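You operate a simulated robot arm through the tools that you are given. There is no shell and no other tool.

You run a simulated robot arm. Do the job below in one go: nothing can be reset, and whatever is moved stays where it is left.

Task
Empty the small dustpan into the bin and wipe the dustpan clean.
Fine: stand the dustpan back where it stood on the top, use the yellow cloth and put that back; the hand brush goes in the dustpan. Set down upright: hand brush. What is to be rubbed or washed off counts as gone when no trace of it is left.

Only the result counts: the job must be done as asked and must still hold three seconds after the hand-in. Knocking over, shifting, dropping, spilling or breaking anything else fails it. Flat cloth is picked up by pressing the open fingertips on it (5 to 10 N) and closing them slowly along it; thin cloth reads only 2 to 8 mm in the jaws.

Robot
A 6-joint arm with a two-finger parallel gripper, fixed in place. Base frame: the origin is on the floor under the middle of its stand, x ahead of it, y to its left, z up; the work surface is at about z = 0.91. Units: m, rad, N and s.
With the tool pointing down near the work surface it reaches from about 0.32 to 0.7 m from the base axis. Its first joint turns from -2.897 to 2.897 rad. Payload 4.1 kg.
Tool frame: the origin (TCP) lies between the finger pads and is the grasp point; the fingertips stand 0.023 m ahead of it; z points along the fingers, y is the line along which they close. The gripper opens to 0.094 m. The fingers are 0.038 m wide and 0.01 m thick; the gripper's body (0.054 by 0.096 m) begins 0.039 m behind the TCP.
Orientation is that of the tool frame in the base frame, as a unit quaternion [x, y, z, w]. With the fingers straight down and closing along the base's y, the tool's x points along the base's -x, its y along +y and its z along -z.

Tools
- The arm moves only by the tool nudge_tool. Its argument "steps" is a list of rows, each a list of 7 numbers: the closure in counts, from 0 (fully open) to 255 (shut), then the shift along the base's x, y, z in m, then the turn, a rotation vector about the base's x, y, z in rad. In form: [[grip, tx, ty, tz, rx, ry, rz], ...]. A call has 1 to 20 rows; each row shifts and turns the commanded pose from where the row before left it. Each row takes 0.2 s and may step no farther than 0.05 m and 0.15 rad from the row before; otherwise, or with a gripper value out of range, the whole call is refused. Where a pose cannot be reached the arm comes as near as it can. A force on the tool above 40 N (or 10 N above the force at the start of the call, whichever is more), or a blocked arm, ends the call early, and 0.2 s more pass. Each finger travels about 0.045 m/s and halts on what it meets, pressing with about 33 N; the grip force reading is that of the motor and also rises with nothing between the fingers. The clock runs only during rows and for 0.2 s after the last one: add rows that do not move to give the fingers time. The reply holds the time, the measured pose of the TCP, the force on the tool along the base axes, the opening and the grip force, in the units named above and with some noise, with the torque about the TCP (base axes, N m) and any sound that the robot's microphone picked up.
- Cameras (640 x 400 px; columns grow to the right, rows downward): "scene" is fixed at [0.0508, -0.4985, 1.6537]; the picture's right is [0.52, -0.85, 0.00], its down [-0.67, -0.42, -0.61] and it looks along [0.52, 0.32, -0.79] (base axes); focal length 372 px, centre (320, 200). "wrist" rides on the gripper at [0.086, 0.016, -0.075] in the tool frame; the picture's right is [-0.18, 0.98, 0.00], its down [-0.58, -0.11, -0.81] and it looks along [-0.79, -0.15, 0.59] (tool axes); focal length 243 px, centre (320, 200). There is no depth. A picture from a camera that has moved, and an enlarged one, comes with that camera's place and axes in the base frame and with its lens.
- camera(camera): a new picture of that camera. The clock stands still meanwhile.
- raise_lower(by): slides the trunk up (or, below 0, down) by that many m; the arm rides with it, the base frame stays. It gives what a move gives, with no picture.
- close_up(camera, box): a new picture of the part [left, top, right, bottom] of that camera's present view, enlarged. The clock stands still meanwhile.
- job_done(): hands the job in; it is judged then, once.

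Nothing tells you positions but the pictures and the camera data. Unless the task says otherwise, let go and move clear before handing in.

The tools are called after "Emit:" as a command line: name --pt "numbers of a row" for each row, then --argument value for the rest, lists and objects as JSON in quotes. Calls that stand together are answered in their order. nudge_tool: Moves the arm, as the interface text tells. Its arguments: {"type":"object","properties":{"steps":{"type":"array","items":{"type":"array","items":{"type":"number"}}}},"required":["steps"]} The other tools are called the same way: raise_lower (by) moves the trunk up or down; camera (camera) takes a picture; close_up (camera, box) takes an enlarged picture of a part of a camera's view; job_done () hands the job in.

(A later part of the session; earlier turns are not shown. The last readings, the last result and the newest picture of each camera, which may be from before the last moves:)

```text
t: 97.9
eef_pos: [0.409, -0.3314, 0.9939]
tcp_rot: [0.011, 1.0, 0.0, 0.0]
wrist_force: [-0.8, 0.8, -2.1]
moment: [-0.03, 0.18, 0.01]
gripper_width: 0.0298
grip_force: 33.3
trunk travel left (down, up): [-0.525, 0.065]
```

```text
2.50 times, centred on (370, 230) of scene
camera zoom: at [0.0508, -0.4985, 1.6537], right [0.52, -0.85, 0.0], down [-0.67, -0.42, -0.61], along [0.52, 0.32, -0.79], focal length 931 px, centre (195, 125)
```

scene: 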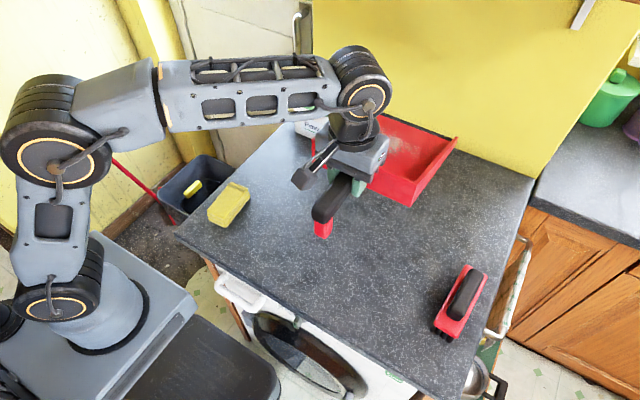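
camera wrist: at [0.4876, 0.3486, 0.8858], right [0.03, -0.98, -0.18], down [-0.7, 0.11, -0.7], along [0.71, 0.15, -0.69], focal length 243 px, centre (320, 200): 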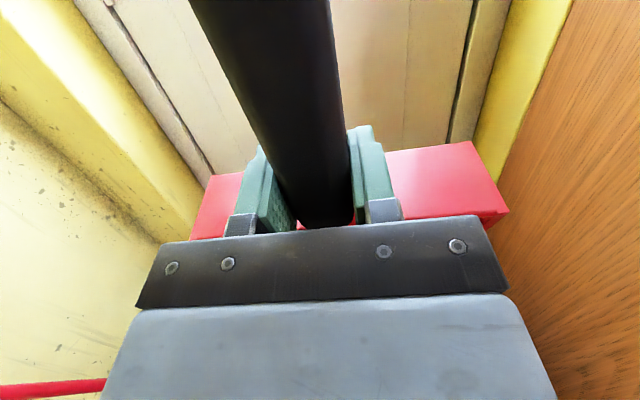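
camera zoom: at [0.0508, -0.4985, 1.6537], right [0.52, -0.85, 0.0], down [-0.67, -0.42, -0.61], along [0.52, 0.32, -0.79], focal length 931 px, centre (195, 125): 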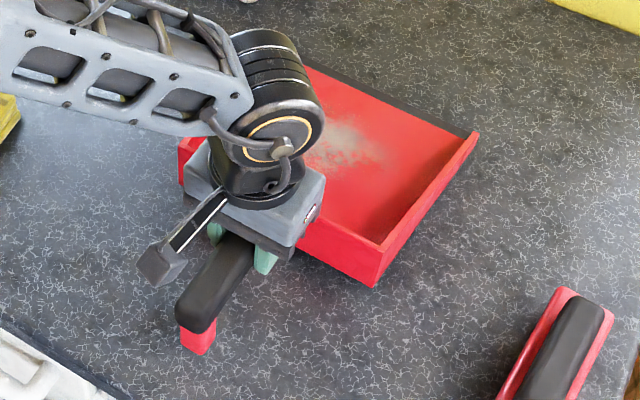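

Emit:
nudge_tool --pt "255 0.0007 -0.0005 -0.01 0 0 0" --pt "255 0 0 -0.008 0 0 0" --pt "255 0 0 -0.004 0 0 0" --pt "255 0 0 -0.002 0 0 0" --pt "255 0 0 0 0 0 0"

Emit:
close_up --camera "scene" --box '[280, 150, 460, 310]'

```text
t: 99.1
eef_pos: [0.41, -0.3314, 0.9705]
tcp_rot: [0.012, 1.0, -0.003, 0.002]
wrist_force: [0.2, -1.6, 14.4]
moment: [0.62, -0.48, -0.12]
gripper_width: 0.03
grip_force: 33.0
trunk travel left (down, up): [-0.525, 0.065]
```

```text
2.50 times, centred on (370, 230) of scene
camera zoom: at [0.0508, -0.4985, 1.6537], right [0.52, -0.85, 0.0], down [-0.67, -0.42, -0.61], along [0.52, 0.32, -0.79], focal length 931 px, centre (195, 125)
```

zoom: 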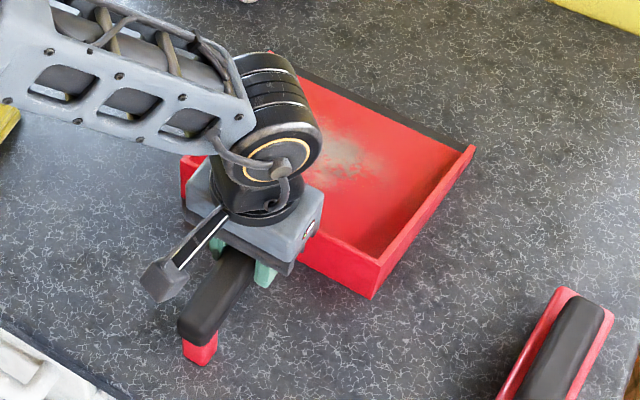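

Contact is made, and the outline matches the original within a couple of millimetres. I'll ease the pressure and release.

Emit:
nudge_tool --pt "255 0 0 0.001 0 0 0" --pt "255 0 0 0 0 0 0" --pt "200 0 0 0 0 0 0" --pt "150 0 0 0 0 0 0" --pt "100 0 0 0 0 0 0" --pt "50 0 0 0 0 0 0" --pt "0 0 0 0 0 0 0" --pt "0 0 0 0 0 0 0" --pt "0 0 0 0 0 0 0" --pt "0 0 0 0 0 0 0"

Emit:
nudge_tool --pt "0 0 0 0.03 0 0 0" --pt "0 0 0 0.04 0 0 0" --pt "0 0 0 0.04 0 0 0" --pt "0 0 0 0.04 0 0 0.02" --pt "0 -0.02 0.02 0.04 0 0 0" --pt "0 -0.03 0.03 0.04 0 0 0"

Emit:
close_up --camera "scene" --box '[280, 150, 460, 310]'

Emit:
camera --camera "wrist"

```text
t: 101.3
eef_pos: [0.4083, -0.3328, 0.97]
tcp_rot: [0.011, 1.0, 0.001, 0.0]
wrist_force: [0.1, -0.2, -0.1]
moment: [-0.03, -0.04, -0.01]
gripper_width: 0.094
grip_force: 0.1
trunk travel left (down, up): [-0.525, 0.065]
```

```text
refused: row 6 steps farther than a row can; nothing moved
```

```text
2.50 times, centred on (370, 230) of scene
camera zoom: at [0.0508, -0.4985, 1.6537], right [0.52, -0.85, 0.0], down [-0.67, -0.42, -0.61], along [0.52, 0.32, -0.79], focal length 931 px, centre (195, 125)
```

zoom: 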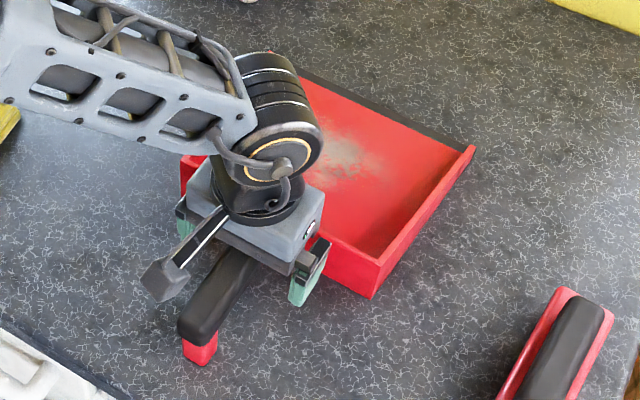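

```text
taken
camera wrist: at [0.3238, -0.3137, 1.0458], right [0.21, 0.98, 0.0], down [0.58, -0.12, 0.81], along [0.79, -0.17, -0.59], focal length 243 px, centre (320, 200)
```

wrist: 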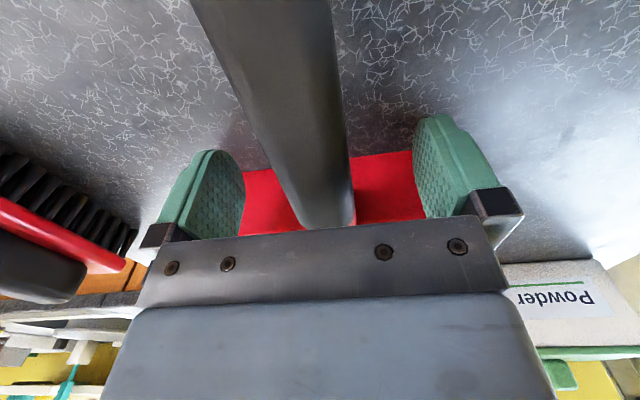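

The pan is released in its place. I'll lift straight up and clear.

Emit:
nudge_tool --pt "0 0 0 0.03 0 0 0" --pt "0 0 0 0.04 0 0 0" --pt "0 0 0 0.04 0 0 0" --pt "0 0 0 0.04 0 0 0.022" --pt "0 -0.02 0.02 0.03 0 0 0" --pt "0 -0.02 0.02 0.03 0 0 0" --pt "0 -0.01 0.04 0.01 0 0 0" --pt "0 0 0.045 0 0 0 0" --pt "0 0 0.045 0 0 0 0" --pt "0 0 0.045 0 0 0 0"

Emit:
camera --camera "wrist"

Emit:
close_up --camera "scene" --box '[280, 150, 460, 310]'

Emit:
close_up --camera "scene" --box '[100, 130, 280, 290]'

```text
t: 103.5
eef_pos: [0.3596, -0.1135, 1.1917]
tcp_rot: [0.0, 1.0, -0.001, 0.0]
wrist_force: [0.0, 0.8, -0.7]
moment: [0.0, 0.01, 0.01]
gripper_width: 0.0939
grip_force: 0.0
trunk travel left (down, up): [-0.525, 0.065]
```

```text
taken
camera wrist: at [0.2729, -0.0965, 1.2668], right [0.18, 0.98, 0.0], down [0.58, -0.11, 0.81], along [0.79, -0.15, -0.59], focal length 243 px, centre (320, 200)
```

wrist: 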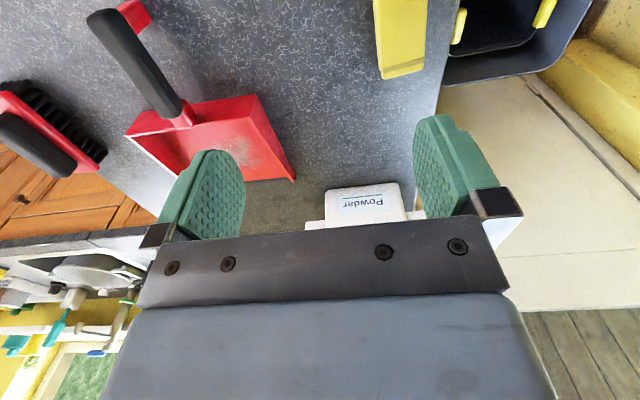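

```text
2.50 times, centred on (370, 230) of scene
camera zoom: at [0.0508, -0.4985, 1.6537], right [0.52, -0.85, 0.0], down [-0.67, -0.42, -0.61], along [0.52, 0.32, -0.79], focal length 931 px, centre (195, 125)
```

zoom: 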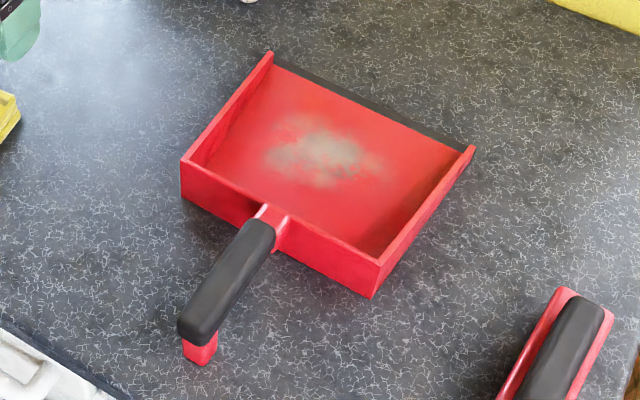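

```text
2.50 times, centred on (190, 210) of scene
camera zoom: at [0.0508, -0.4985, 1.6537], right [0.52, -0.85, 0.0], down [-0.67, -0.42, -0.61], along [0.52, 0.32, -0.79], focal length 931 px, centre (645, 175)
```

zoom: 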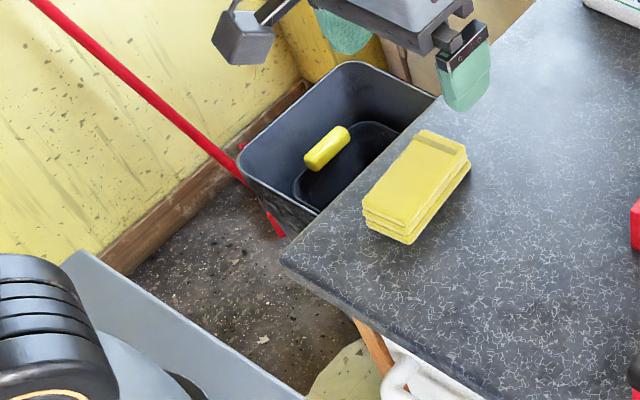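

The pan is standing where it was, empty with a dusty patch centred about (0.567, -0.329). Now the cloth: it looks like a folded pad about 0.106 × 0.058 × 0.03 m near (0.405, -0.017). I'll take a closer look at it.

Emit:
nudge_tool --pt "0 0.006 0.03 -0.03 0 0 0" --pt "0 0.007 0.032 -0.03 0 0 0" --pt "0 0.007 0.031 -0.03 0 0 0" --pt "0 0 0 0 0 0 0"

Emit:
camera --camera "wrist"

Emit:
close_up --camera "wrist" --box '[250, 0, 410, 150]'

Emit:
close_up --camera "scene" --box '[190, 170, 270, 240]'

```text
t: 104.5
eef_pos: [0.381, -0.0236, 1.1006]
tcp_rot: [0.0, 1.0, 0.001, 0.0]
wrist_force: [0.6, 1.1, 0.4]
moment: [0.01, 0.0, -0.02]
gripper_width: 0.0938
grip_force: 0.0
trunk travel left (down, up): [-0.525, 0.065]
```

```text
taken
camera wrist: at [0.2944, -0.0059, 1.1757], right [0.18, 0.98, 0.0], down [0.58, -0.11, 0.81], along [0.79, -0.15, -0.59], focal length 243 px, centre (320, 200)
```

wrist: 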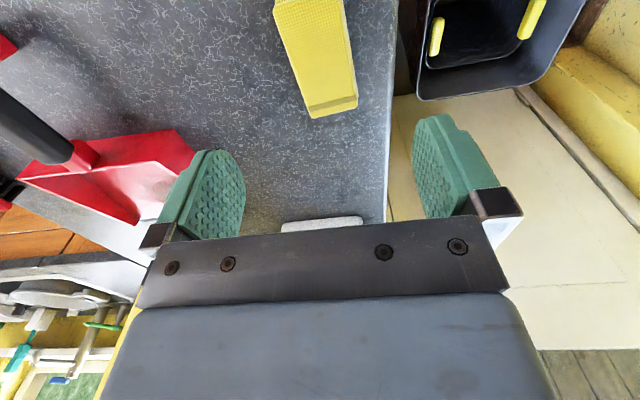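

```text
2.67 times, centred on (330, 75) of wrist
camera zoom: at [0.2944, -0.0059, 1.1757], right [0.18, 0.98, 0.0], down [0.58, -0.11, 0.81], along [0.79, -0.15, -0.59], focal length 647 px, centre (293, 533)
```

zoom: 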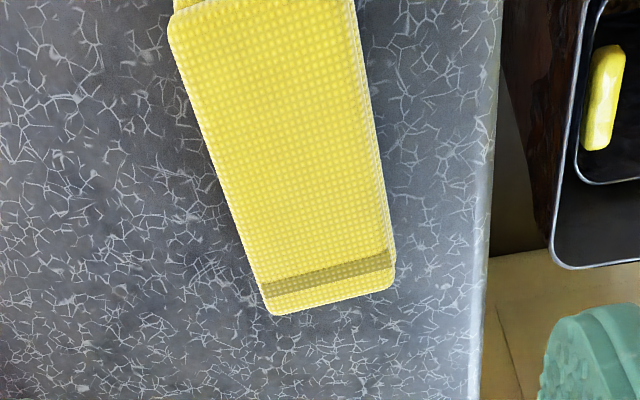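

```text
5.71 times, centred on (230, 205) of scene
camera zoom: at [0.0508, -0.4985, 1.6537], right [0.52, -0.85, 0.0], down [-0.67, -0.42, -0.61], along [0.52, 0.32, -0.79], focal length 2128 px, centre (834, 171)
```

zoom: 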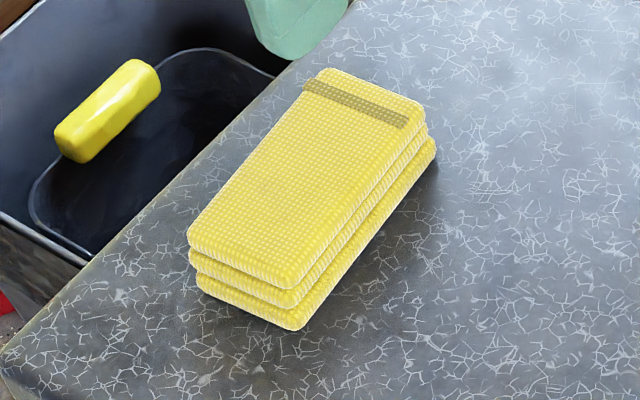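

The cloth is a three-layer folded pad, centre ≈ (0.402, -0.0235), turned about 4°, top at z ≈ 0.94. It's thick enough to grip by its sides, so I'll lower the fingers either side of it.

Emit:
nudge_tool --pt "0 0.011 0 -0.03 0 0 0.035" --pt "0 0.01 0 -0.04 0 0 0.035" --pt "0 0 0 -0.04 0 0 0" --pt "0 0 0 -0.03 0 0 0" --pt "0 0 0 -0.014 0 0 0" --pt "0 0 0 0 0 0 0"

Emit:
camera --camera "wrist"

Emit:
close_up --camera "scene" --box '[180, 130, 290, 250]'

```text
t: 105.9
eef_pos: [0.4015, -0.0225, 0.9457]
tcp_rot: [-0.035, 0.999, 0.0, 0.0]
wrist_force: [-0.3, -0.3, -0.5]
moment: [-0.01, 0.0, -0.02]
gripper_width: 0.0941
grip_force: 0.1
trunk travel left (down, up): [-0.525, 0.065]
```

```text
taken
camera wrist: at [0.3144, -0.0112, 1.0214], right [0.11, 0.99, 0.0], down [0.59, -0.07, 0.81], along [0.8, -0.09, -0.59], focal length 243 px, centre (320, 200)
```

wrist: 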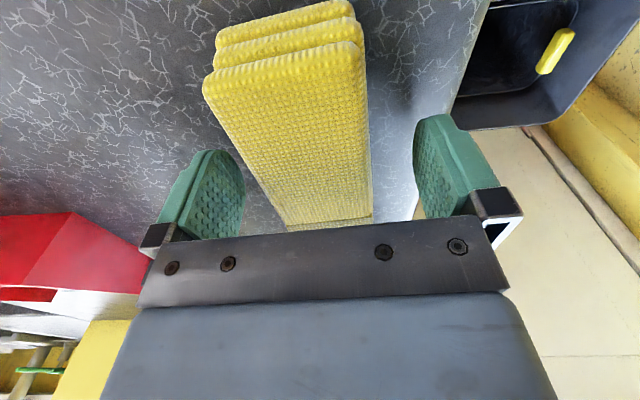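

```text
3.33 times, centred on (235, 190) of scene
camera zoom: at [0.0508, -0.4985, 1.6537], right [0.52, -0.85, 0.0], down [-0.67, -0.42, -0.61], along [0.52, 0.32, -0.79], focal length 1242 px, centre (603, 233)
```

zoom: 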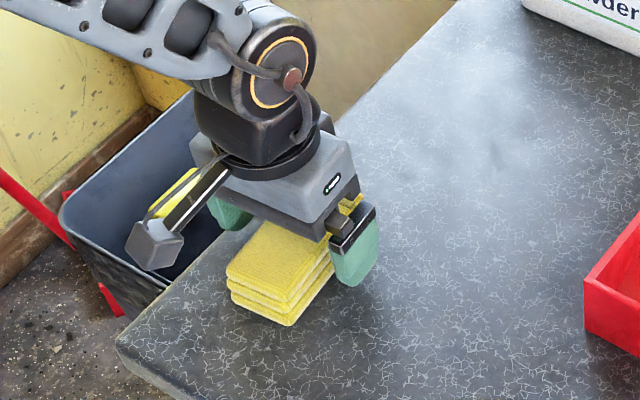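

The fingers straddle the pad evenly. I'll drop a few millimetres and close.

Emit:
nudge_tool --pt "0 0 0 -0.005 0 0 0" --pt "60 0 0 0 0 0 0" --pt "90 0 0 0 0 0 0" --pt "120 0 0 0 0 0 0" --pt "160 0 0 0 0 0 0" --pt "200 0 0 0 0 0 0" --pt "255 0 0 0 0 0 0" --pt "255 0 0 0 0 0 0" --pt "255 0 0 0 0 0 0"

Emit:
camera --camera "wrist"

Emit:
close_up --camera "scene" --box '[180, 130, 290, 250]'

```text
t: 107.9
eef_pos: [0.4016, -0.0229, 0.9427]
tcp_rot: [-0.035, 0.999, -0.001, 0.0]
wrist_force: [0.6, -0.6, 0.6]
moment: [0.0, 0.02, -0.02]
gripper_width: 0.0542
grip_force: 33.3
trunk travel left (down, up): [-0.525, 0.065]
```

```text
taken
camera wrist: at [0.314, -0.0116, 1.0171], right [0.11, 0.99, 0.0], down [0.59, -0.07, 0.81], along [0.8, -0.09, -0.59], focal length 243 px, centre (320, 200)
```

wrist: 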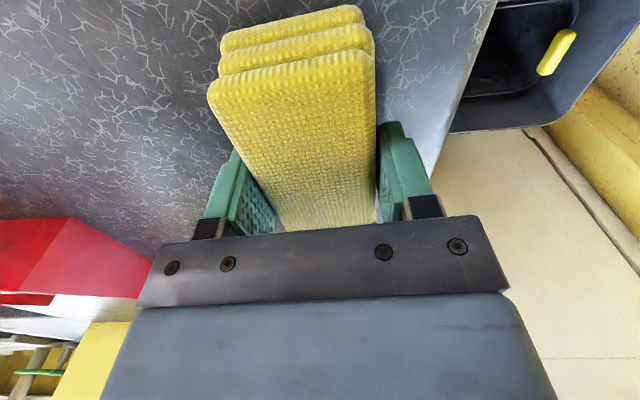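

```text
3.33 times, centred on (235, 190) of scene
camera zoom: at [0.0508, -0.4985, 1.6537], right [0.52, -0.85, 0.0], down [-0.67, -0.42, -0.61], along [0.52, 0.32, -0.79], focal length 1242 px, centre (603, 233)
```

zoom: 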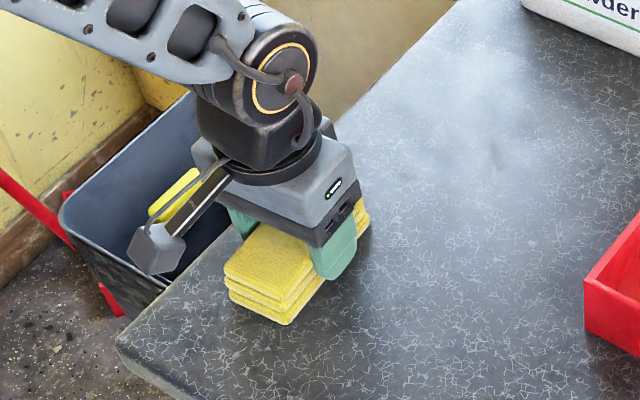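

The pad is gripped firmly (0.054 m wide, behaves solid). I'll remember this pose – (0.4016, -0.0229, z 0.941, yaw 0.07) – for returning it, and lift.

Emit:
nudge_tool --pt "255 0 0 0.01 0 0 0" --pt "255 0 0 0.015 0 0 0" --pt "255 0 0 0.03 0 0 0" --pt "255 0 0 0.04 0 0 0" --pt "255 0 0 0.03 0 0 0" --pt "255 0 0 0 0 0 0"

Emit:
camera --camera "wrist"

Emit:
close_up --camera "scene" --box '[150, 90, 310, 250]'

```text
t: 109.3
eef_pos: [0.3996, -0.024, 1.0675]
tcp_rot: [-0.034, 0.999, 0.0, 0.001]
wrist_force: [0.2, 0.0, -0.1]
moment: [0.0, 0.02, 0.01]
gripper_width: 0.0543
grip_force: 33.3
trunk travel left (down, up): [-0.525, 0.065]
```

```text
taken
camera wrist: at [0.3128, -0.0135, 1.1416], right [0.11, 0.99, 0.0], down [0.59, -0.07, 0.81], along [0.8, -0.09, -0.59], focal length 243 px, centre (320, 200)
```

wrist: 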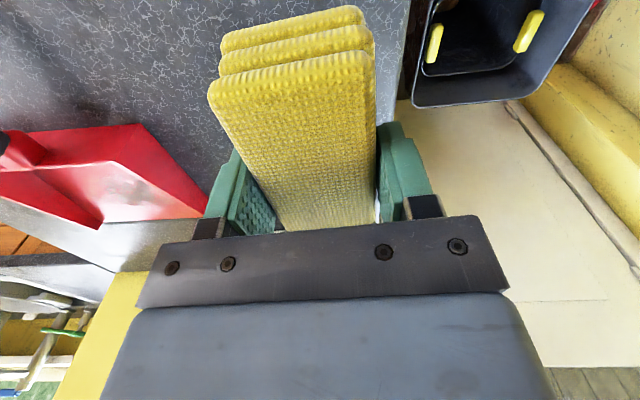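

```text
2.50 times, centred on (230, 170) of scene
camera zoom: at [0.0508, -0.4985, 1.6537], right [0.52, -0.85, 0.0], down [-0.67, -0.42, -0.61], along [0.52, 0.32, -0.79], focal length 931 px, centre (545, 275)
```

zoom: 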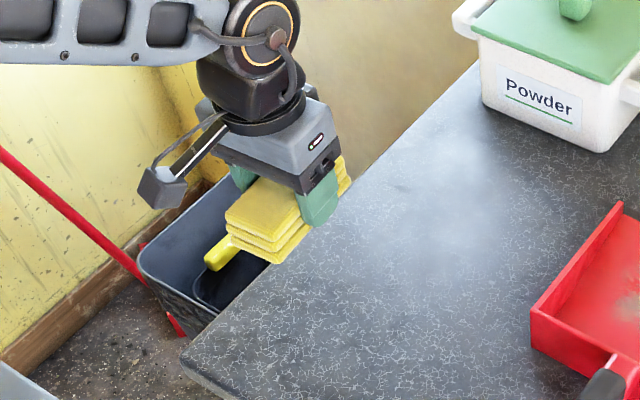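

The cloth is in hand. I'll carry it over the pan and align with it.

Emit:
nudge_tool --pt "255 0.01 -0.018 0 0 0 -0.01" --pt "255 0.0209 -0.0383 0 0 0 -0.012" --pt "255 0.0209 -0.0383 0 0 0 -0.012" --pt "255 0.0209 -0.0383 0 0 0 -0.012" --pt "255 0.0209 -0.0383 0 0 0 -0.012" --pt "255 0.0209 -0.0383 0 0 0 -0.012" --pt "255 0.0209 -0.0383 0 0 0 -0.012" --pt "255 0.0209 -0.0383 0 0 0 -0.01" --pt "255 0.011 -0.02 0 0 0 0" --pt "255 0 0 0 0 0 0"

Emit:
close_up --camera "scene" --box '[280, 130, 480, 310]'

Emit:
camera --camera "wrist"

```text
t: 111.5
eef_pos: [0.5687, -0.3325, 1.0659]
tcp_rot: [0.011, 1.0, 0.0, 0.0]
wrist_force: [0.7, -0.9, 0.3]
moment: [-0.02, 0.0, 0.01]
gripper_width: 0.0544
grip_force: 33.6
trunk travel left (down, up): [-0.525, 0.065]
```

```text
2.22 times, centred on (380, 220) of scene
camera zoom: at [0.0508, -0.4985, 1.6537], right [0.52, -0.85, 0.0], down [-0.67, -0.42, -0.61], along [0.52, 0.32, -0.79], focal length 828 px, centre (187, 156)
```

zoom: 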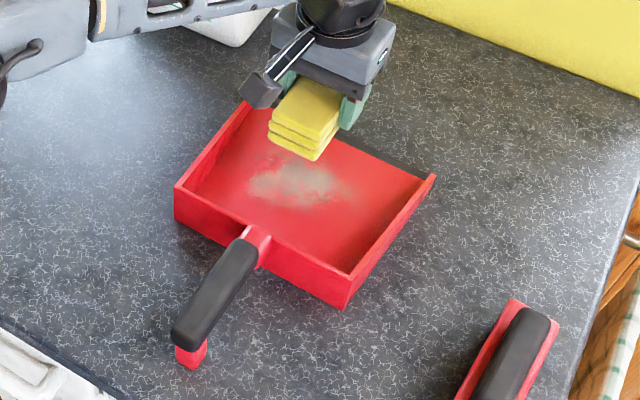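

```text
taken
camera wrist: at [0.4823, -0.3127, 1.1403], right [0.21, 0.98, 0.0], down [0.58, -0.12, 0.81], along [0.79, -0.17, -0.59], focal length 243 px, centre (320, 200)
```

wrist: 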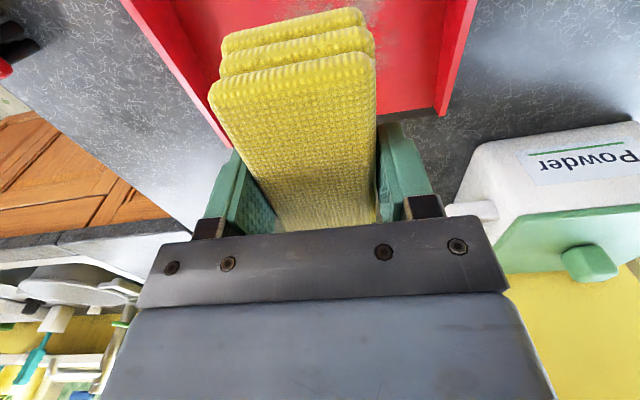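

Emit:
nudge_tool --pt "255 0 0 -0.04 0 0 0" --pt "255 0 0 -0.04 0 0 0" --pt "255 0 0 -0.02 0 0 0" --pt "255 0 0 -0.008 0 0 0" --pt "255 0 0 0 0 0 0"

Emit:
close_up --camera "scene" --box '[280, 130, 480, 310]'

```text
t: 112.7
eef_pos: [0.5689, -0.3312, 0.9579]
tcp_rot: [0.011, 1.0, 0.0, 0.0]
wrist_force: [0.0, 0.4, -0.8]
moment: [-0.01, 0.0, 0.0]
gripper_width: 0.0539
grip_force: 33.1
trunk travel left (down, up): [-0.525, 0.065]
```

```text
2.22 times, centred on (380, 220) of scene
camera zoom: at [0.0508, -0.4985, 1.6537], right [0.52, -0.85, 0.0], down [-0.67, -0.42, -0.61], along [0.52, 0.32, -0.79], focal length 828 px, centre (187, 156)
```

zoom: 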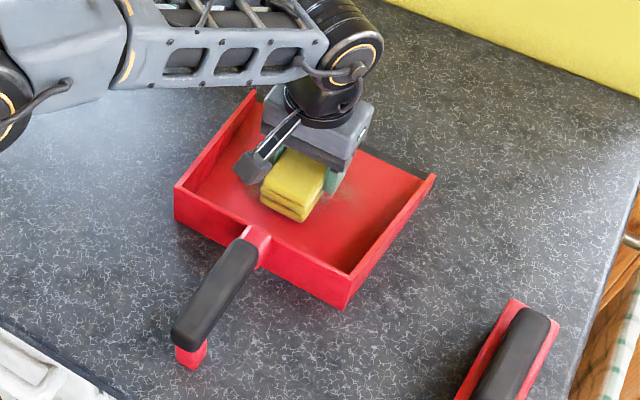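

The cloth is just above the pan floor. I'll creep down until it touches.

Emit:
nudge_tool --pt "255 0 0 -0.004 0 0 0" --pt "255 0 0 -0.004 0 0 0" --pt "255 0 0 -0.002 0 0 0" --pt "255 0 0 0 0 0 0"

```text
t: 113.7
eef_pos: [0.5681, -0.33, 0.9486]
tcp_rot: [0.011, 1.0, 0.0, 0.0]
wrist_force: [-0.6, 0.4, 0.0]
moment: [-0.03, 0.02, 0.04]
gripper_width: 0.054
grip_force: 32.5
trunk travel left (down, up): [-0.525, 0.065]
```

Emit:
nudge_tool --pt "255 0 0 -0.002 0 0 0" --pt "255 0 0 0 0 0 0"

Emit:
nudge_tool --pt "255 0 0 -0.002 0 0 0" --pt "255 0 0 0 0 0 0"

```text
t: 114.3
eef_pos: [0.5698, -0.3306, 0.9465]
tcp_rot: [0.011, 1.0, -0.001, 0.001]
wrist_force: [-0.8, 0.3, 5.5]
moment: [0.04, 0.25, 0.02]
gripper_width: 0.0541
grip_force: 32.8
trunk travel left (down, up): [-0.525, 0.065]
```

```text
t: 114.9
eef_pos: [0.5694, -0.3312, 0.9471]
tcp_rot: [0.011, 1.0, -0.002, 0.002]
wrist_force: [2.9, -1.1, 16.4]
moment: [0.13, 0.49, 0.03]
gripper_width: 0.0541
grip_force: 33.2
trunk travel left (down, up): [-0.525, 0.065]
```

Contact is made at z ≈ 0.947. I'll ease to about 10 N and make a first gentle stroke, then check the pan isn't dragged.

Emit:
nudge_tool --pt "255 0 0 0.001 0 0 0" --pt "255 0 0.01 0 0 0 0" --pt "255 0 0.015 0 0 0 0" --pt "255 0 0.01 0 0 0 0" --pt "255 0 0 0 0 0 0"

Emit:
close_up --camera "scene" --box '[280, 130, 480, 310]'

```text
t: 116.1
eef_pos: [0.5682, -0.2936, 0.9453]
tcp_rot: [0.011, 1.0, 0.0, 0.001]
wrist_force: [-0.5, -3.1, 14.8]
moment: [-0.1, -0.2, -0.01]
gripper_width: 0.0541
grip_force: 32.7
trunk travel left (down, up): [-0.525, 0.065]
```

```text
2.22 times, centred on (380, 220) of scene
camera zoom: at [0.0508, -0.4985, 1.6537], right [0.52, -0.85, 0.0], down [-0.67, -0.42, -0.61], along [0.52, 0.32, -0.79], focal length 828 px, centre (187, 156)
```

zoom: 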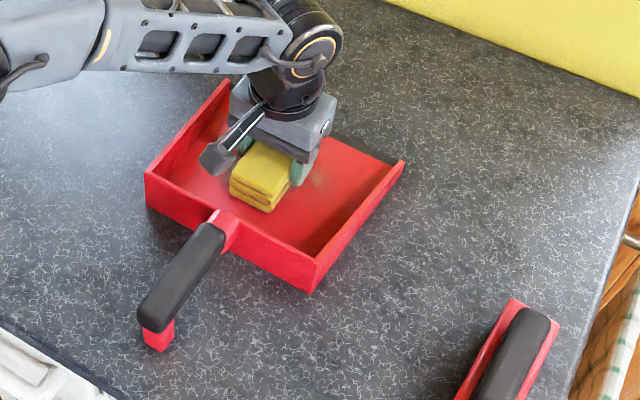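

The pan slid along with the cloth – the table is slippery under it. I'll lift off, look at the stain, and rethink the wiping (twisting in place should rub without dragging the pan).

Emit:
nudge_tool --pt "255 0 0 0.01 0 0 0" --pt "255 0 0 0.03 0 0 0" --pt "255 0 0 0.04 0 0 0" --pt "255 0 0.03 0.03 0 0 0" --pt "255 0 0.045 0.01 0 0 0" --pt "255 0 0.045 0 0 0 0"

Emit:
close_up --camera "scene" --box '[280, 130, 480, 310]'

Emit:
close_up --camera "scene" --box '[310, 160, 420, 260]'

```text
t: 117.5
eef_pos: [0.5682, -0.1733, 1.0648]
tcp_rot: [0.012, 1.0, -0.001, 0.0]
wrist_force: [0.0, -0.3, -2.1]
moment: [-0.03, 0.01, -0.04]
gripper_width: 0.0539
grip_force: 32.9
trunk travel left (down, up): [-0.525, 0.065]
```

```text
2.22 times, centred on (380, 220) of scene
camera zoom: at [0.0508, -0.4985, 1.6537], right [0.52, -0.85, 0.0], down [-0.67, -0.42, -0.61], along [0.52, 0.32, -0.79], focal length 828 px, centre (187, 156)
```

zoom: 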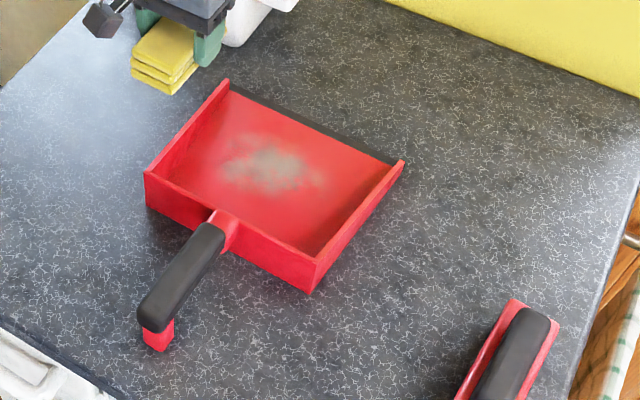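

```text
4.00 times, centred on (365, 210) of scene
camera zoom: at [0.0508, -0.4985, 1.6537], right [0.52, -0.85, 0.0], down [-0.67, -0.42, -0.61], along [0.52, 0.32, -0.79], focal length 1490 px, centre (140, 160)
```

zoom: 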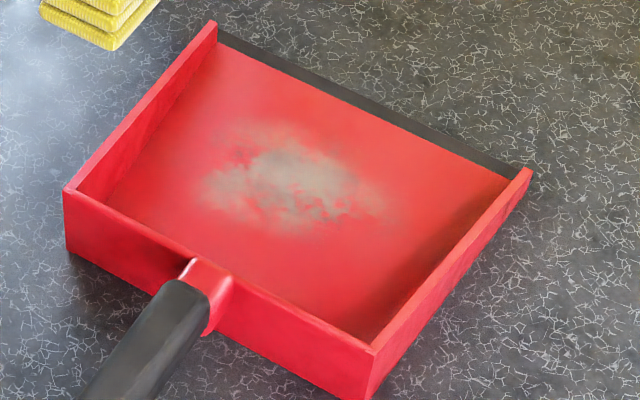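

The stain is essentially unchanged and centred now at about (0.565, -0.287), roughly 0.07 × 0.11 m. I'll turn the cloth so its long side lies along the stain and rub by twisting lightly.

Emit:
nudge_tool --pt "255 0 -0.01 0 0 0 0.145" --pt "255 0 -0.01 0 0 0 0.145" --pt "255 0 -0.01 0 0 0 0.145" --pt "255 0 -0.01 0 0 0 0.145" --pt "255 0 -0.01 0 0 0 0.145" --pt "255 0 -0.01 0 0 0 0.145" --pt "255 0 -0.01 0 0 0 0.145" --pt "255 0 -0.01 0 0 0 0.145" --pt "255 0 -0.01 0 0 0 0.145" --pt "255 0 -0.01 0 0 0 0.145" --pt "255 -0.002 -0.013 0 0 0 0.14" --pt "255 0 0 -0.04 0 0 0" --pt "255 0 0 -0.04 0 0 0" --pt "255 0 0 -0.028 0 0 0" --pt "255 0 0 0 0 0 0"

Emit:
close_up --camera "scene" --box '[280, 130, 480, 310]'

Emit:
camera --camera "wrist"

```text
t: 120.7
eef_pos: [0.5657, -0.2878, 0.958]
tcp_rot: [-0.706, 0.708, 0.0, 0.001]
wrist_force: [-0.8, -0.2, -0.7]
moment: [-0.01, 0.01, 0.01]
gripper_width: 0.054
grip_force: 33.0
trunk travel left (down, up): [-0.525, 0.065]
```

```text
2.22 times, centred on (380, 220) of scene
camera zoom: at [0.0508, -0.4985, 1.6537], right [0.52, -0.85, 0.0], down [-0.67, -0.42, -0.61], along [0.52, 0.32, -0.79], focal length 828 px, centre (187, 156)
```

zoom: 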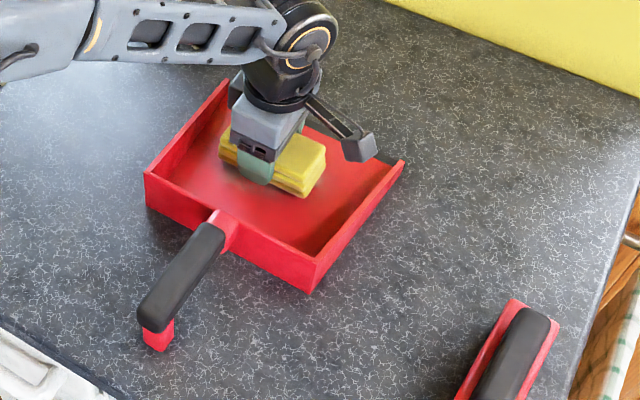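

```text
taken
camera wrist: at [0.5494, -0.3738, 1.0323], right [-0.98, 0.19, 0.0], down [0.11, 0.58, 0.81], along [0.15, 0.79, -0.59], focal length 243 px, centre (320, 200)
```

wrist: 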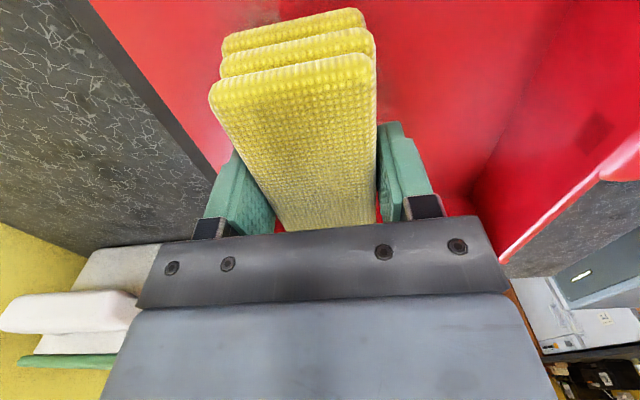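

Emit:
nudge_tool --pt "255 0 0 -0.006 0 0 0" --pt "255 0 0 -0.003 0 0 0" --pt "255 0 0 -0.001 0 0 0" --pt "255 0 0 0 0 0 0"

Emit:
nudge_tool --pt "255 0 0 -0.001 0 0 0" --pt "255 0 0 0 0 0 0"

```text
t: 121.7
eef_pos: [0.5669, -0.289, 0.9464]
tcp_rot: [-0.707, 0.707, 0.0, -0.001]
wrist_force: [-0.2, 0.1, -0.9]
moment: [-0.03, 0.03, -0.02]
gripper_width: 0.0544
grip_force: 32.8
trunk travel left (down, up): [-0.525, 0.065]
```

```text
t: 122.3
eef_pos: [0.5666, -0.288, 0.9465]
tcp_rot: [-0.706, 0.708, -0.001, 0.0]
wrist_force: [0.3, -0.1, 3.2]
moment: [0.22, 0.04, -0.04]
gripper_width: 0.0541
grip_force: 32.8
trunk travel left (down, up): [-0.525, 0.065]
```

Light contact (3 N). I'll try twisting and check that the pan stays put.

Emit:
nudge_tool --pt "255 0 0 0 0 0 0.1" --pt "255 0 0 0 0 0 0.12" --pt "255 0 0 0 0 0 0.12" --pt "255 0 0 0 0 0 0.12" --pt "255 0 0 0 0 0 0"

Emit:
close_up --camera "scene" --box '[280, 130, 480, 310]'

```text
t: 123.5
eef_pos: [0.567, -0.2878, 0.9468]
tcp_rot: [0.85, -0.527, 0.0, 0.001]
wrist_force: [1.0, 0.8, 5.3]
moment: [0.09, 0.04, 0.0]
gripper_width: 0.0541
grip_force: 33.2
trunk travel left (down, up): [-0.525, 0.065]
```

```text
2.22 times, centred on (380, 220) of scene
camera zoom: at [0.0508, -0.4985, 1.6537], right [0.52, -0.85, 0.0], down [-0.67, -0.42, -0.61], along [0.52, 0.32, -0.79], focal length 828 px, centre (187, 156)
```

zoom: 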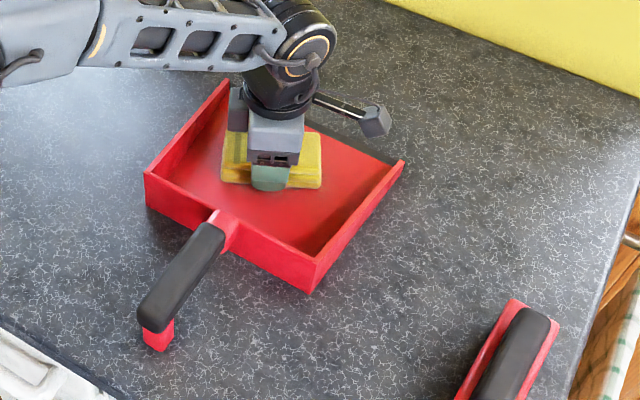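

The pan stayed put while the cloth turned – this works. I'll do wider twisting passes.

Emit:
nudge_tool --pt "255 0 0 0 0 0 -0.14" --pt "255 0 0 0 0 0 -0.14" --pt "255 0 0 0 0 0 -0.14" --pt "255 0 0 0 0 0 -0.14" --pt "255 0 0 0 0 0 -0.14" --pt "255 0 0 0 0 0 -0.14" --pt "255 0 0 0 0 0 -0.14" --pt "255 0 0 0 0 0 -0.14" --pt "255 0 0 0 0 0 -0.14" --pt "255 0 0 0 0 0 0.14" --pt "255 0 0 0 0 0 0.14" --pt "255 0 0 0 0 0 0.14" --pt "255 0 0 0 0 0 0.14" --pt "255 0 0 0 0 0 0.14" --pt "255 0 0 0 0 0 0.14" --pt "255 0 0 0 0 0 0.14" --pt "255 0 0 0 0 0 0.14" --pt "255 0 0 0 0 0 0.14" --pt "255 0 0 0 0 0 0.14" --pt "255 0 0 0 0 0 0.14"

Emit:
close_up --camera "scene" --box '[280, 130, 480, 310]'

```text
t: 127.7
eef_pos: [0.5655, -0.2887, 0.9463]
tcp_rot: [0.915, -0.404, 0.0, 0.0]
wrist_force: [-0.5, 0.2, 0.5]
moment: [0.0, 0.03, -0.04]
gripper_width: 0.0541
grip_force: 32.7
trunk travel left (down, up): [-0.525, 0.065]
```

```text
2.22 times, centred on (380, 220) of scene
camera zoom: at [0.0508, -0.4985, 1.6537], right [0.52, -0.85, 0.0], down [-0.67, -0.42, -0.61], along [0.52, 0.32, -0.79], focal length 828 px, centre (187, 156)
```

zoom: 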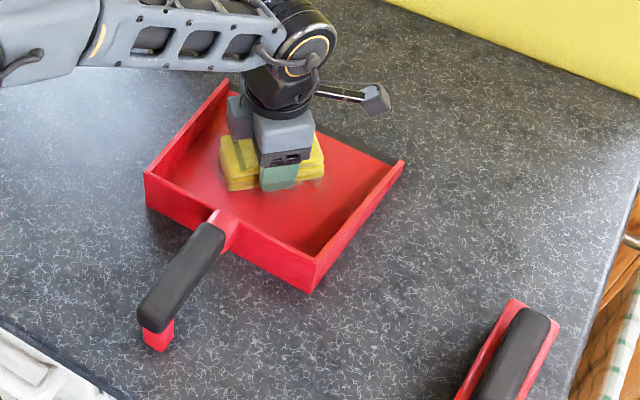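

I'll lift to look at the stain.

Emit:
nudge_tool --pt "255 0 0 0.015 0 0 0" --pt "255 0 0 0.04 0 0 -0.1" --pt "255 0 0 0.04 0 0 -0.14" --pt "255 0 0.03 0.03 0 0 -0.14" --pt "255 0 0.045 0.01 0 0 -0.14" --pt "255 0 0.045 0 0 0 -0.14"

Emit:
close_up --camera "scene" --box '[310, 160, 420, 260]'

```text
t: 129.1
eef_pos: [0.5662, -0.1667, 1.0802]
tcp_rot: [0.734, -0.68, -0.001, 0.0]
wrist_force: [0.9, 0.4, 0.2]
moment: [-0.01, -0.02, -0.05]
gripper_width: 0.0539
grip_force: 32.9
trunk travel left (down, up): [-0.525, 0.065]
```

```text
4.00 times, centred on (365, 210) of scene
camera zoom: at [0.0508, -0.4985, 1.6537], right [0.52, -0.85, 0.0], down [-0.67, -0.42, -0.61], along [0.52, 0.32, -0.79], focal length 1490 px, centre (140, 160)
```

zoom: 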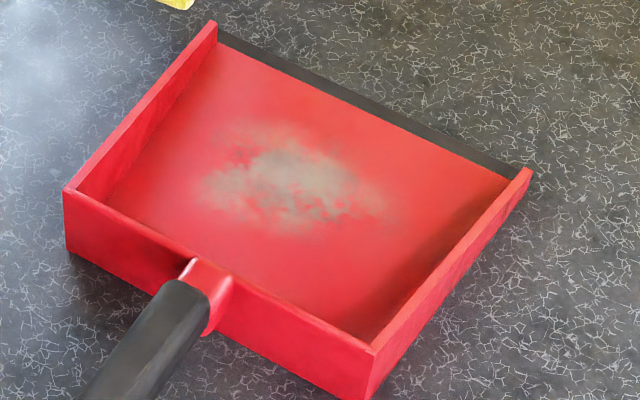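

The stain hardly changed, so it needs more pressure and more rubbing. I'll go back down with about 8–10 N and repeat the twisting.

Emit:
nudge_tool --pt "255 0 -0.045 0 0 0 -0.03" --pt "255 0 -0.045 -0.01 0 0 -0.03" --pt "255 0 -0.031 -0.03 0 0 -0.03" --pt "255 0 0 -0.04 0 0 0" --pt "255 0 0 -0.04 0 0 0" --pt "255 0 0 -0.01 0 0 0" --pt "255 0 0 -0.003 0 0 0" --pt "255 0 0 -0.001 0 0 0" --pt "255 0 0 0 0 0 0"

Emit:
nudge_tool --pt "255 0 0 -0.001 0 0 0" --pt "255 0 0 0 0 0 0"

```text
t: 131.1
eef_pos: [0.5666, -0.2879, 0.9465]
tcp_rot: [-0.703, 0.711, 0.0, 0.0]
wrist_force: [0.1, -0.5, 0.3]
moment: [0.0, 0.02, -0.04]
gripper_width: 0.0541
grip_force: 33.2
trunk travel left (down, up): [-0.525, 0.065]
```

```text
t: 131.7
eef_pos: [0.5675, -0.2887, 0.9455]
tcp_rot: [-0.703, 0.711, 0.0, 0.0]
wrist_force: [0.3, -0.1, -0.9]
moment: [0.01, -0.01, 0.01]
gripper_width: 0.0542
grip_force: 33.3
trunk travel left (down, up): [-0.525, 0.065]
```

Emit:
nudge_tool --pt "255 0 0 -0.001 0 0 0" --pt "255 0 0 0 0 0 0"

Emit:
nudge_tool --pt "255 0 0 -0.001 0 0 0" --pt "255 0 0 0 0 0 0"

```text
t: 132.3
eef_pos: [0.5657, -0.2887, 0.9466]
tcp_rot: [-0.703, 0.711, 0.0, 0.001]
wrist_force: [0.6, 0.6, 3.7]
moment: [0.1, 0.11, -0.02]
gripper_width: 0.0541
grip_force: 33.1
trunk travel left (down, up): [-0.525, 0.065]
```

```text
t: 132.9
eef_pos: [0.5669, -0.2886, 0.9466]
tcp_rot: [-0.702, 0.712, -0.002, 0.001]
wrist_force: [2.0, -0.5, 14.2]
moment: [0.24, 0.18, -0.02]
gripper_width: 0.0541
grip_force: 33.1
trunk travel left (down, up): [-0.525, 0.065]
```

Emit:
nudge_tool --pt "255 0 0 0.0004 0 0 0.14" --pt "255 0 0 0 0 0 0.14" --pt "255 0 0 0 0 0 0.14" --pt "255 0 0 0 0 0 0.14" --pt "255 0 0 0 0 0 0.14" --pt "255 0 0 0 0 0 -0.14" --pt "255 0 0 0 0 0 -0.14" --pt "255 0 0 0 0 0 -0.14" --pt "255 0 0 0 0 0 -0.14" --pt "255 0 0 0 0 0 -0.14" --pt "255 0 0 0 0 0 -0.14" --pt "255 0 0 0 0 0 -0.14" --pt "255 0 0 0 0 0 -0.14" --pt "255 0 0 0 0 0 -0.14" --pt "255 0 0 0 0 0 -0.14" --pt "255 0 0 0 0 0 0.14" --pt "255 0 0 0 0 0 0.14" --pt "255 0 0 0 0 0 0.14" --pt "255 0 0 0 0 0 0.14" --pt "255 0 0 0 0 0 0.14"

Emit:
close_up --camera "scene" --box '[280, 130, 480, 310]'

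```text
t: 137.1
eef_pos: [0.5661, -0.2884, 0.9463]
tcp_rot: [-0.703, 0.711, -0.002, 0.002]
wrist_force: [2.5, 1.8, 21.1]
moment: [0.24, 0.04, -0.55]
gripper_width: 0.0541
grip_force: 32.1
trunk travel left (down, up): [-0.525, 0.065]
```

```text
2.22 times, centred on (380, 220) of scene
camera zoom: at [0.0508, -0.4985, 1.6537], right [0.52, -0.85, 0.0], down [-0.67, -0.42, -0.61], along [0.52, 0.32, -0.79], focal length 828 px, centre (187, 156)
```

zoom: 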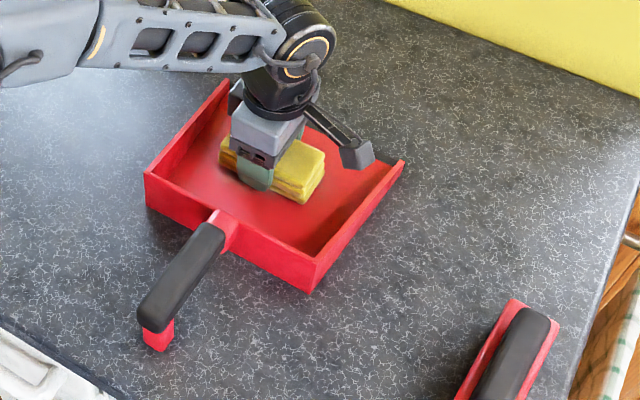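

The pan held still even at 20 N. I'll lift and see what that did.

Emit:
nudge_tool --pt "255 0 0 0.02 0 0 0" --pt "255 0 0 0.04 0 0 0" --pt "255 0 0 0.04 0 0 0" --pt "255 0 0.03 0.03 0 0 0" --pt "255 0 0.045 0 0 0 0" --pt "255 0 0.045 0 0 0 0"

Emit:
close_up --camera "scene" --box '[310, 160, 420, 260]'

Emit:
close_up --camera "scene" --box '[340, 180, 400, 230]'

```text
t: 138.5
eef_pos: [0.5679, -0.1674, 1.0754]
tcp_rot: [-0.703, 0.711, 0.001, 0.0]
wrist_force: [-0.6, 0.3, -0.7]
moment: [0.01, 0.0, 0.01]
gripper_width: 0.0542
grip_force: 33.2
trunk travel left (down, up): [-0.525, 0.065]
```

```text
4.00 times, centred on (365, 210) of scene
camera zoom: at [0.0508, -0.4985, 1.6537], right [0.52, -0.85, 0.0], down [-0.67, -0.42, -0.61], along [0.52, 0.32, -0.79], focal length 1490 px, centre (140, 160)
```

zoom: 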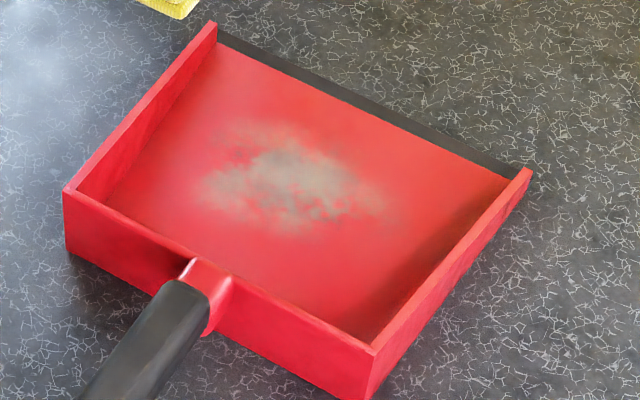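

```text
8.00 times, centred on (370, 205) of scene
camera zoom: at [0.0508, -0.4985, 1.6537], right [0.52, -0.85, 0.0], down [-0.67, -0.42, -0.61], along [0.52, 0.32, -0.79], focal length 2980 px, centre (-80, 160)
```

zoom: 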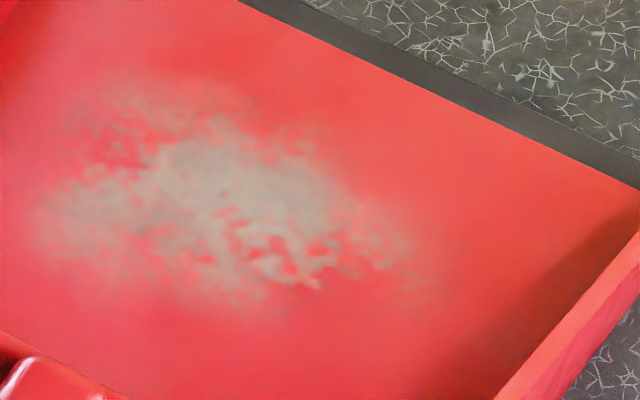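

No visible change, so I need real sliding between cloth and pan rather than just turning. I'll try very light straight strokes along x, where the pan's own weight may be enough to hold it.

Emit:
nudge_tool --pt "255 0 -0.045 0 0 0 0" --pt "255 0 -0.045 0 0 0 0" --pt "255 0 -0.03 -0.03 0 0 0" --pt "255 0 0 -0.04 0 0 0" --pt "255 0 0 -0.04 0 0 0" --pt "255 0 0 -0.015 0 0 0" --pt "255 0 0 -0.002 0 0 0" --pt "255 0 0 0 0 0 0"

Emit:
nudge_tool --pt "255 0 0 -0.001 0 0 0" --pt "255 0 0 0 0 0 0"

```text
t: 140.3
eef_pos: [0.5671, -0.2876, 0.9485]
tcp_rot: [-0.702, 0.712, 0.001, 0.0]
wrist_force: [0.1, -0.3, -0.3]
moment: [-0.01, 0.01, 0.03]
gripper_width: 0.054
grip_force: 33.2
trunk travel left (down, up): [-0.525, 0.065]
```

```text
t: 140.9
eef_pos: [0.567, -0.2893, 0.948]
tcp_rot: [-0.703, 0.711, 0.0, -0.001]
wrist_force: [0.8, 0.1, -1.4]
moment: [0.02, 0.01, -0.02]
gripper_width: 0.0541
grip_force: 33.5
trunk travel left (down, up): [-0.525, 0.065]
```

Emit:
nudge_tool --pt "255 0 0 -0.0006 0 0 0" --pt "255 0 0 0 0 0 0"

Emit:
nudge_tool --pt "255 0 0 -0.0004 0 0 0" --pt "255 0 0 0 0 0 0"

Emit:
nudge_tool --pt "255 0 0 -0.0004 0 0 0" --pt "255 0 0 0 0 0 0"

```text
t: 141.5
eef_pos: [0.566, -0.2886, 0.9465]
tcp_rot: [-0.703, 0.712, 0.0, -0.001]
wrist_force: [-0.6, -0.5, -0.6]
moment: [-0.01, -0.01, 0.01]
gripper_width: 0.0542
grip_force: 33.3
trunk travel left (down, up): [-0.525, 0.065]
```

```text
t: 142.1
eef_pos: [0.566, -0.29, 0.946]
tcp_rot: [-0.703, 0.711, 0.0, -0.001]
wrist_force: [0.0, -0.5, -0.6]
moment: [0.0, -0.01, 0.04]
gripper_width: 0.0542
grip_force: 33.0
trunk travel left (down, up): [-0.525, 0.065]
```

```text
t: 142.7
eef_pos: [0.5641, -0.2889, 0.9454]
tcp_rot: [-0.703, 0.712, -0.001, 0.001]
wrist_force: [-0.1, -0.7, 3.3]
moment: [0.02, 0.05, -0.01]
gripper_width: 0.0539
grip_force: 33.1
trunk travel left (down, up): [-0.525, 0.065]
```

Emit:
nudge_tool --pt "255 0.008 0 0 0 0 0" --pt "255 0.01 0 0 0 0 0" --pt "255 0.008 0 0 0 0 0"

Emit:
close_up --camera "scene" --box '[280, 130, 480, 310]'

```text
t: 143.5
eef_pos: [0.5924, -0.2891, 0.9469]
tcp_rot: [-0.702, 0.712, -0.001, 0.001]
wrist_force: [-1.5, -0.6, 5.9]
moment: [-0.01, 0.09, 0.0]
gripper_width: 0.0541
grip_force: 32.7
trunk travel left (down, up): [-0.525, 0.065]
```

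```text
2.22 times, centred on (380, 220) of scene
camera zoom: at [0.0508, -0.4985, 1.6537], right [0.52, -0.85, 0.0], down [-0.67, -0.42, -0.61], along [0.52, 0.32, -0.79], focal length 828 px, centre (187, 156)
```

zoom: 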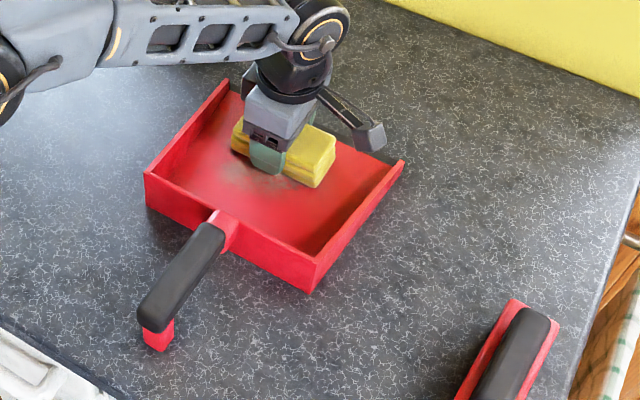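

The pan stayed put and the stain is coming off under that stroke. I'll continue light strokes back and forth along x.

Emit:
nudge_tool --pt "255 -0.01 0 0 0 0 0" --pt "255 -0.01 0 0 0 0 0" --pt "255 -0.01 0 0 0 0 0" --pt "255 -0.01 0 0 0 0 0" --pt "255 -0.01 0 0 0 0 0" --pt "255 0.01 0 0 0 0 0" --pt "255 0.01 0 0 0 0 0" --pt "255 0.01 0 0 0 0 0" --pt "255 0.01 0 0 0 0 0" --pt "255 0.01 0 0 0 0 0"

Emit:
close_up --camera "scene" --box '[280, 130, 480, 310]'

```text
t: 145.7
eef_pos: [0.592, -0.288, 0.9471]
tcp_rot: [-0.703, 0.711, -0.001, 0.001]
wrist_force: [-1.8, -0.1, 7.5]
moment: [-0.04, 0.11, 0.03]
gripper_width: 0.054
grip_force: 33.1
trunk travel left (down, up): [-0.525, 0.065]
```

```text
2.22 times, centred on (380, 220) of scene
camera zoom: at [0.0508, -0.4985, 1.6537], right [0.52, -0.85, 0.0], down [-0.67, -0.42, -0.61], along [0.52, 0.32, -0.79], focal length 828 px, centre (187, 156)
```

zoom: 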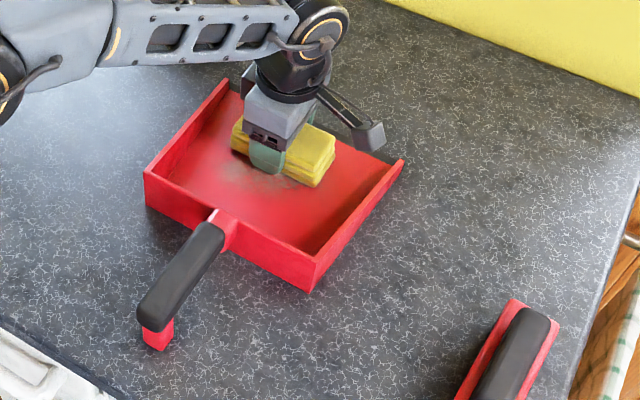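

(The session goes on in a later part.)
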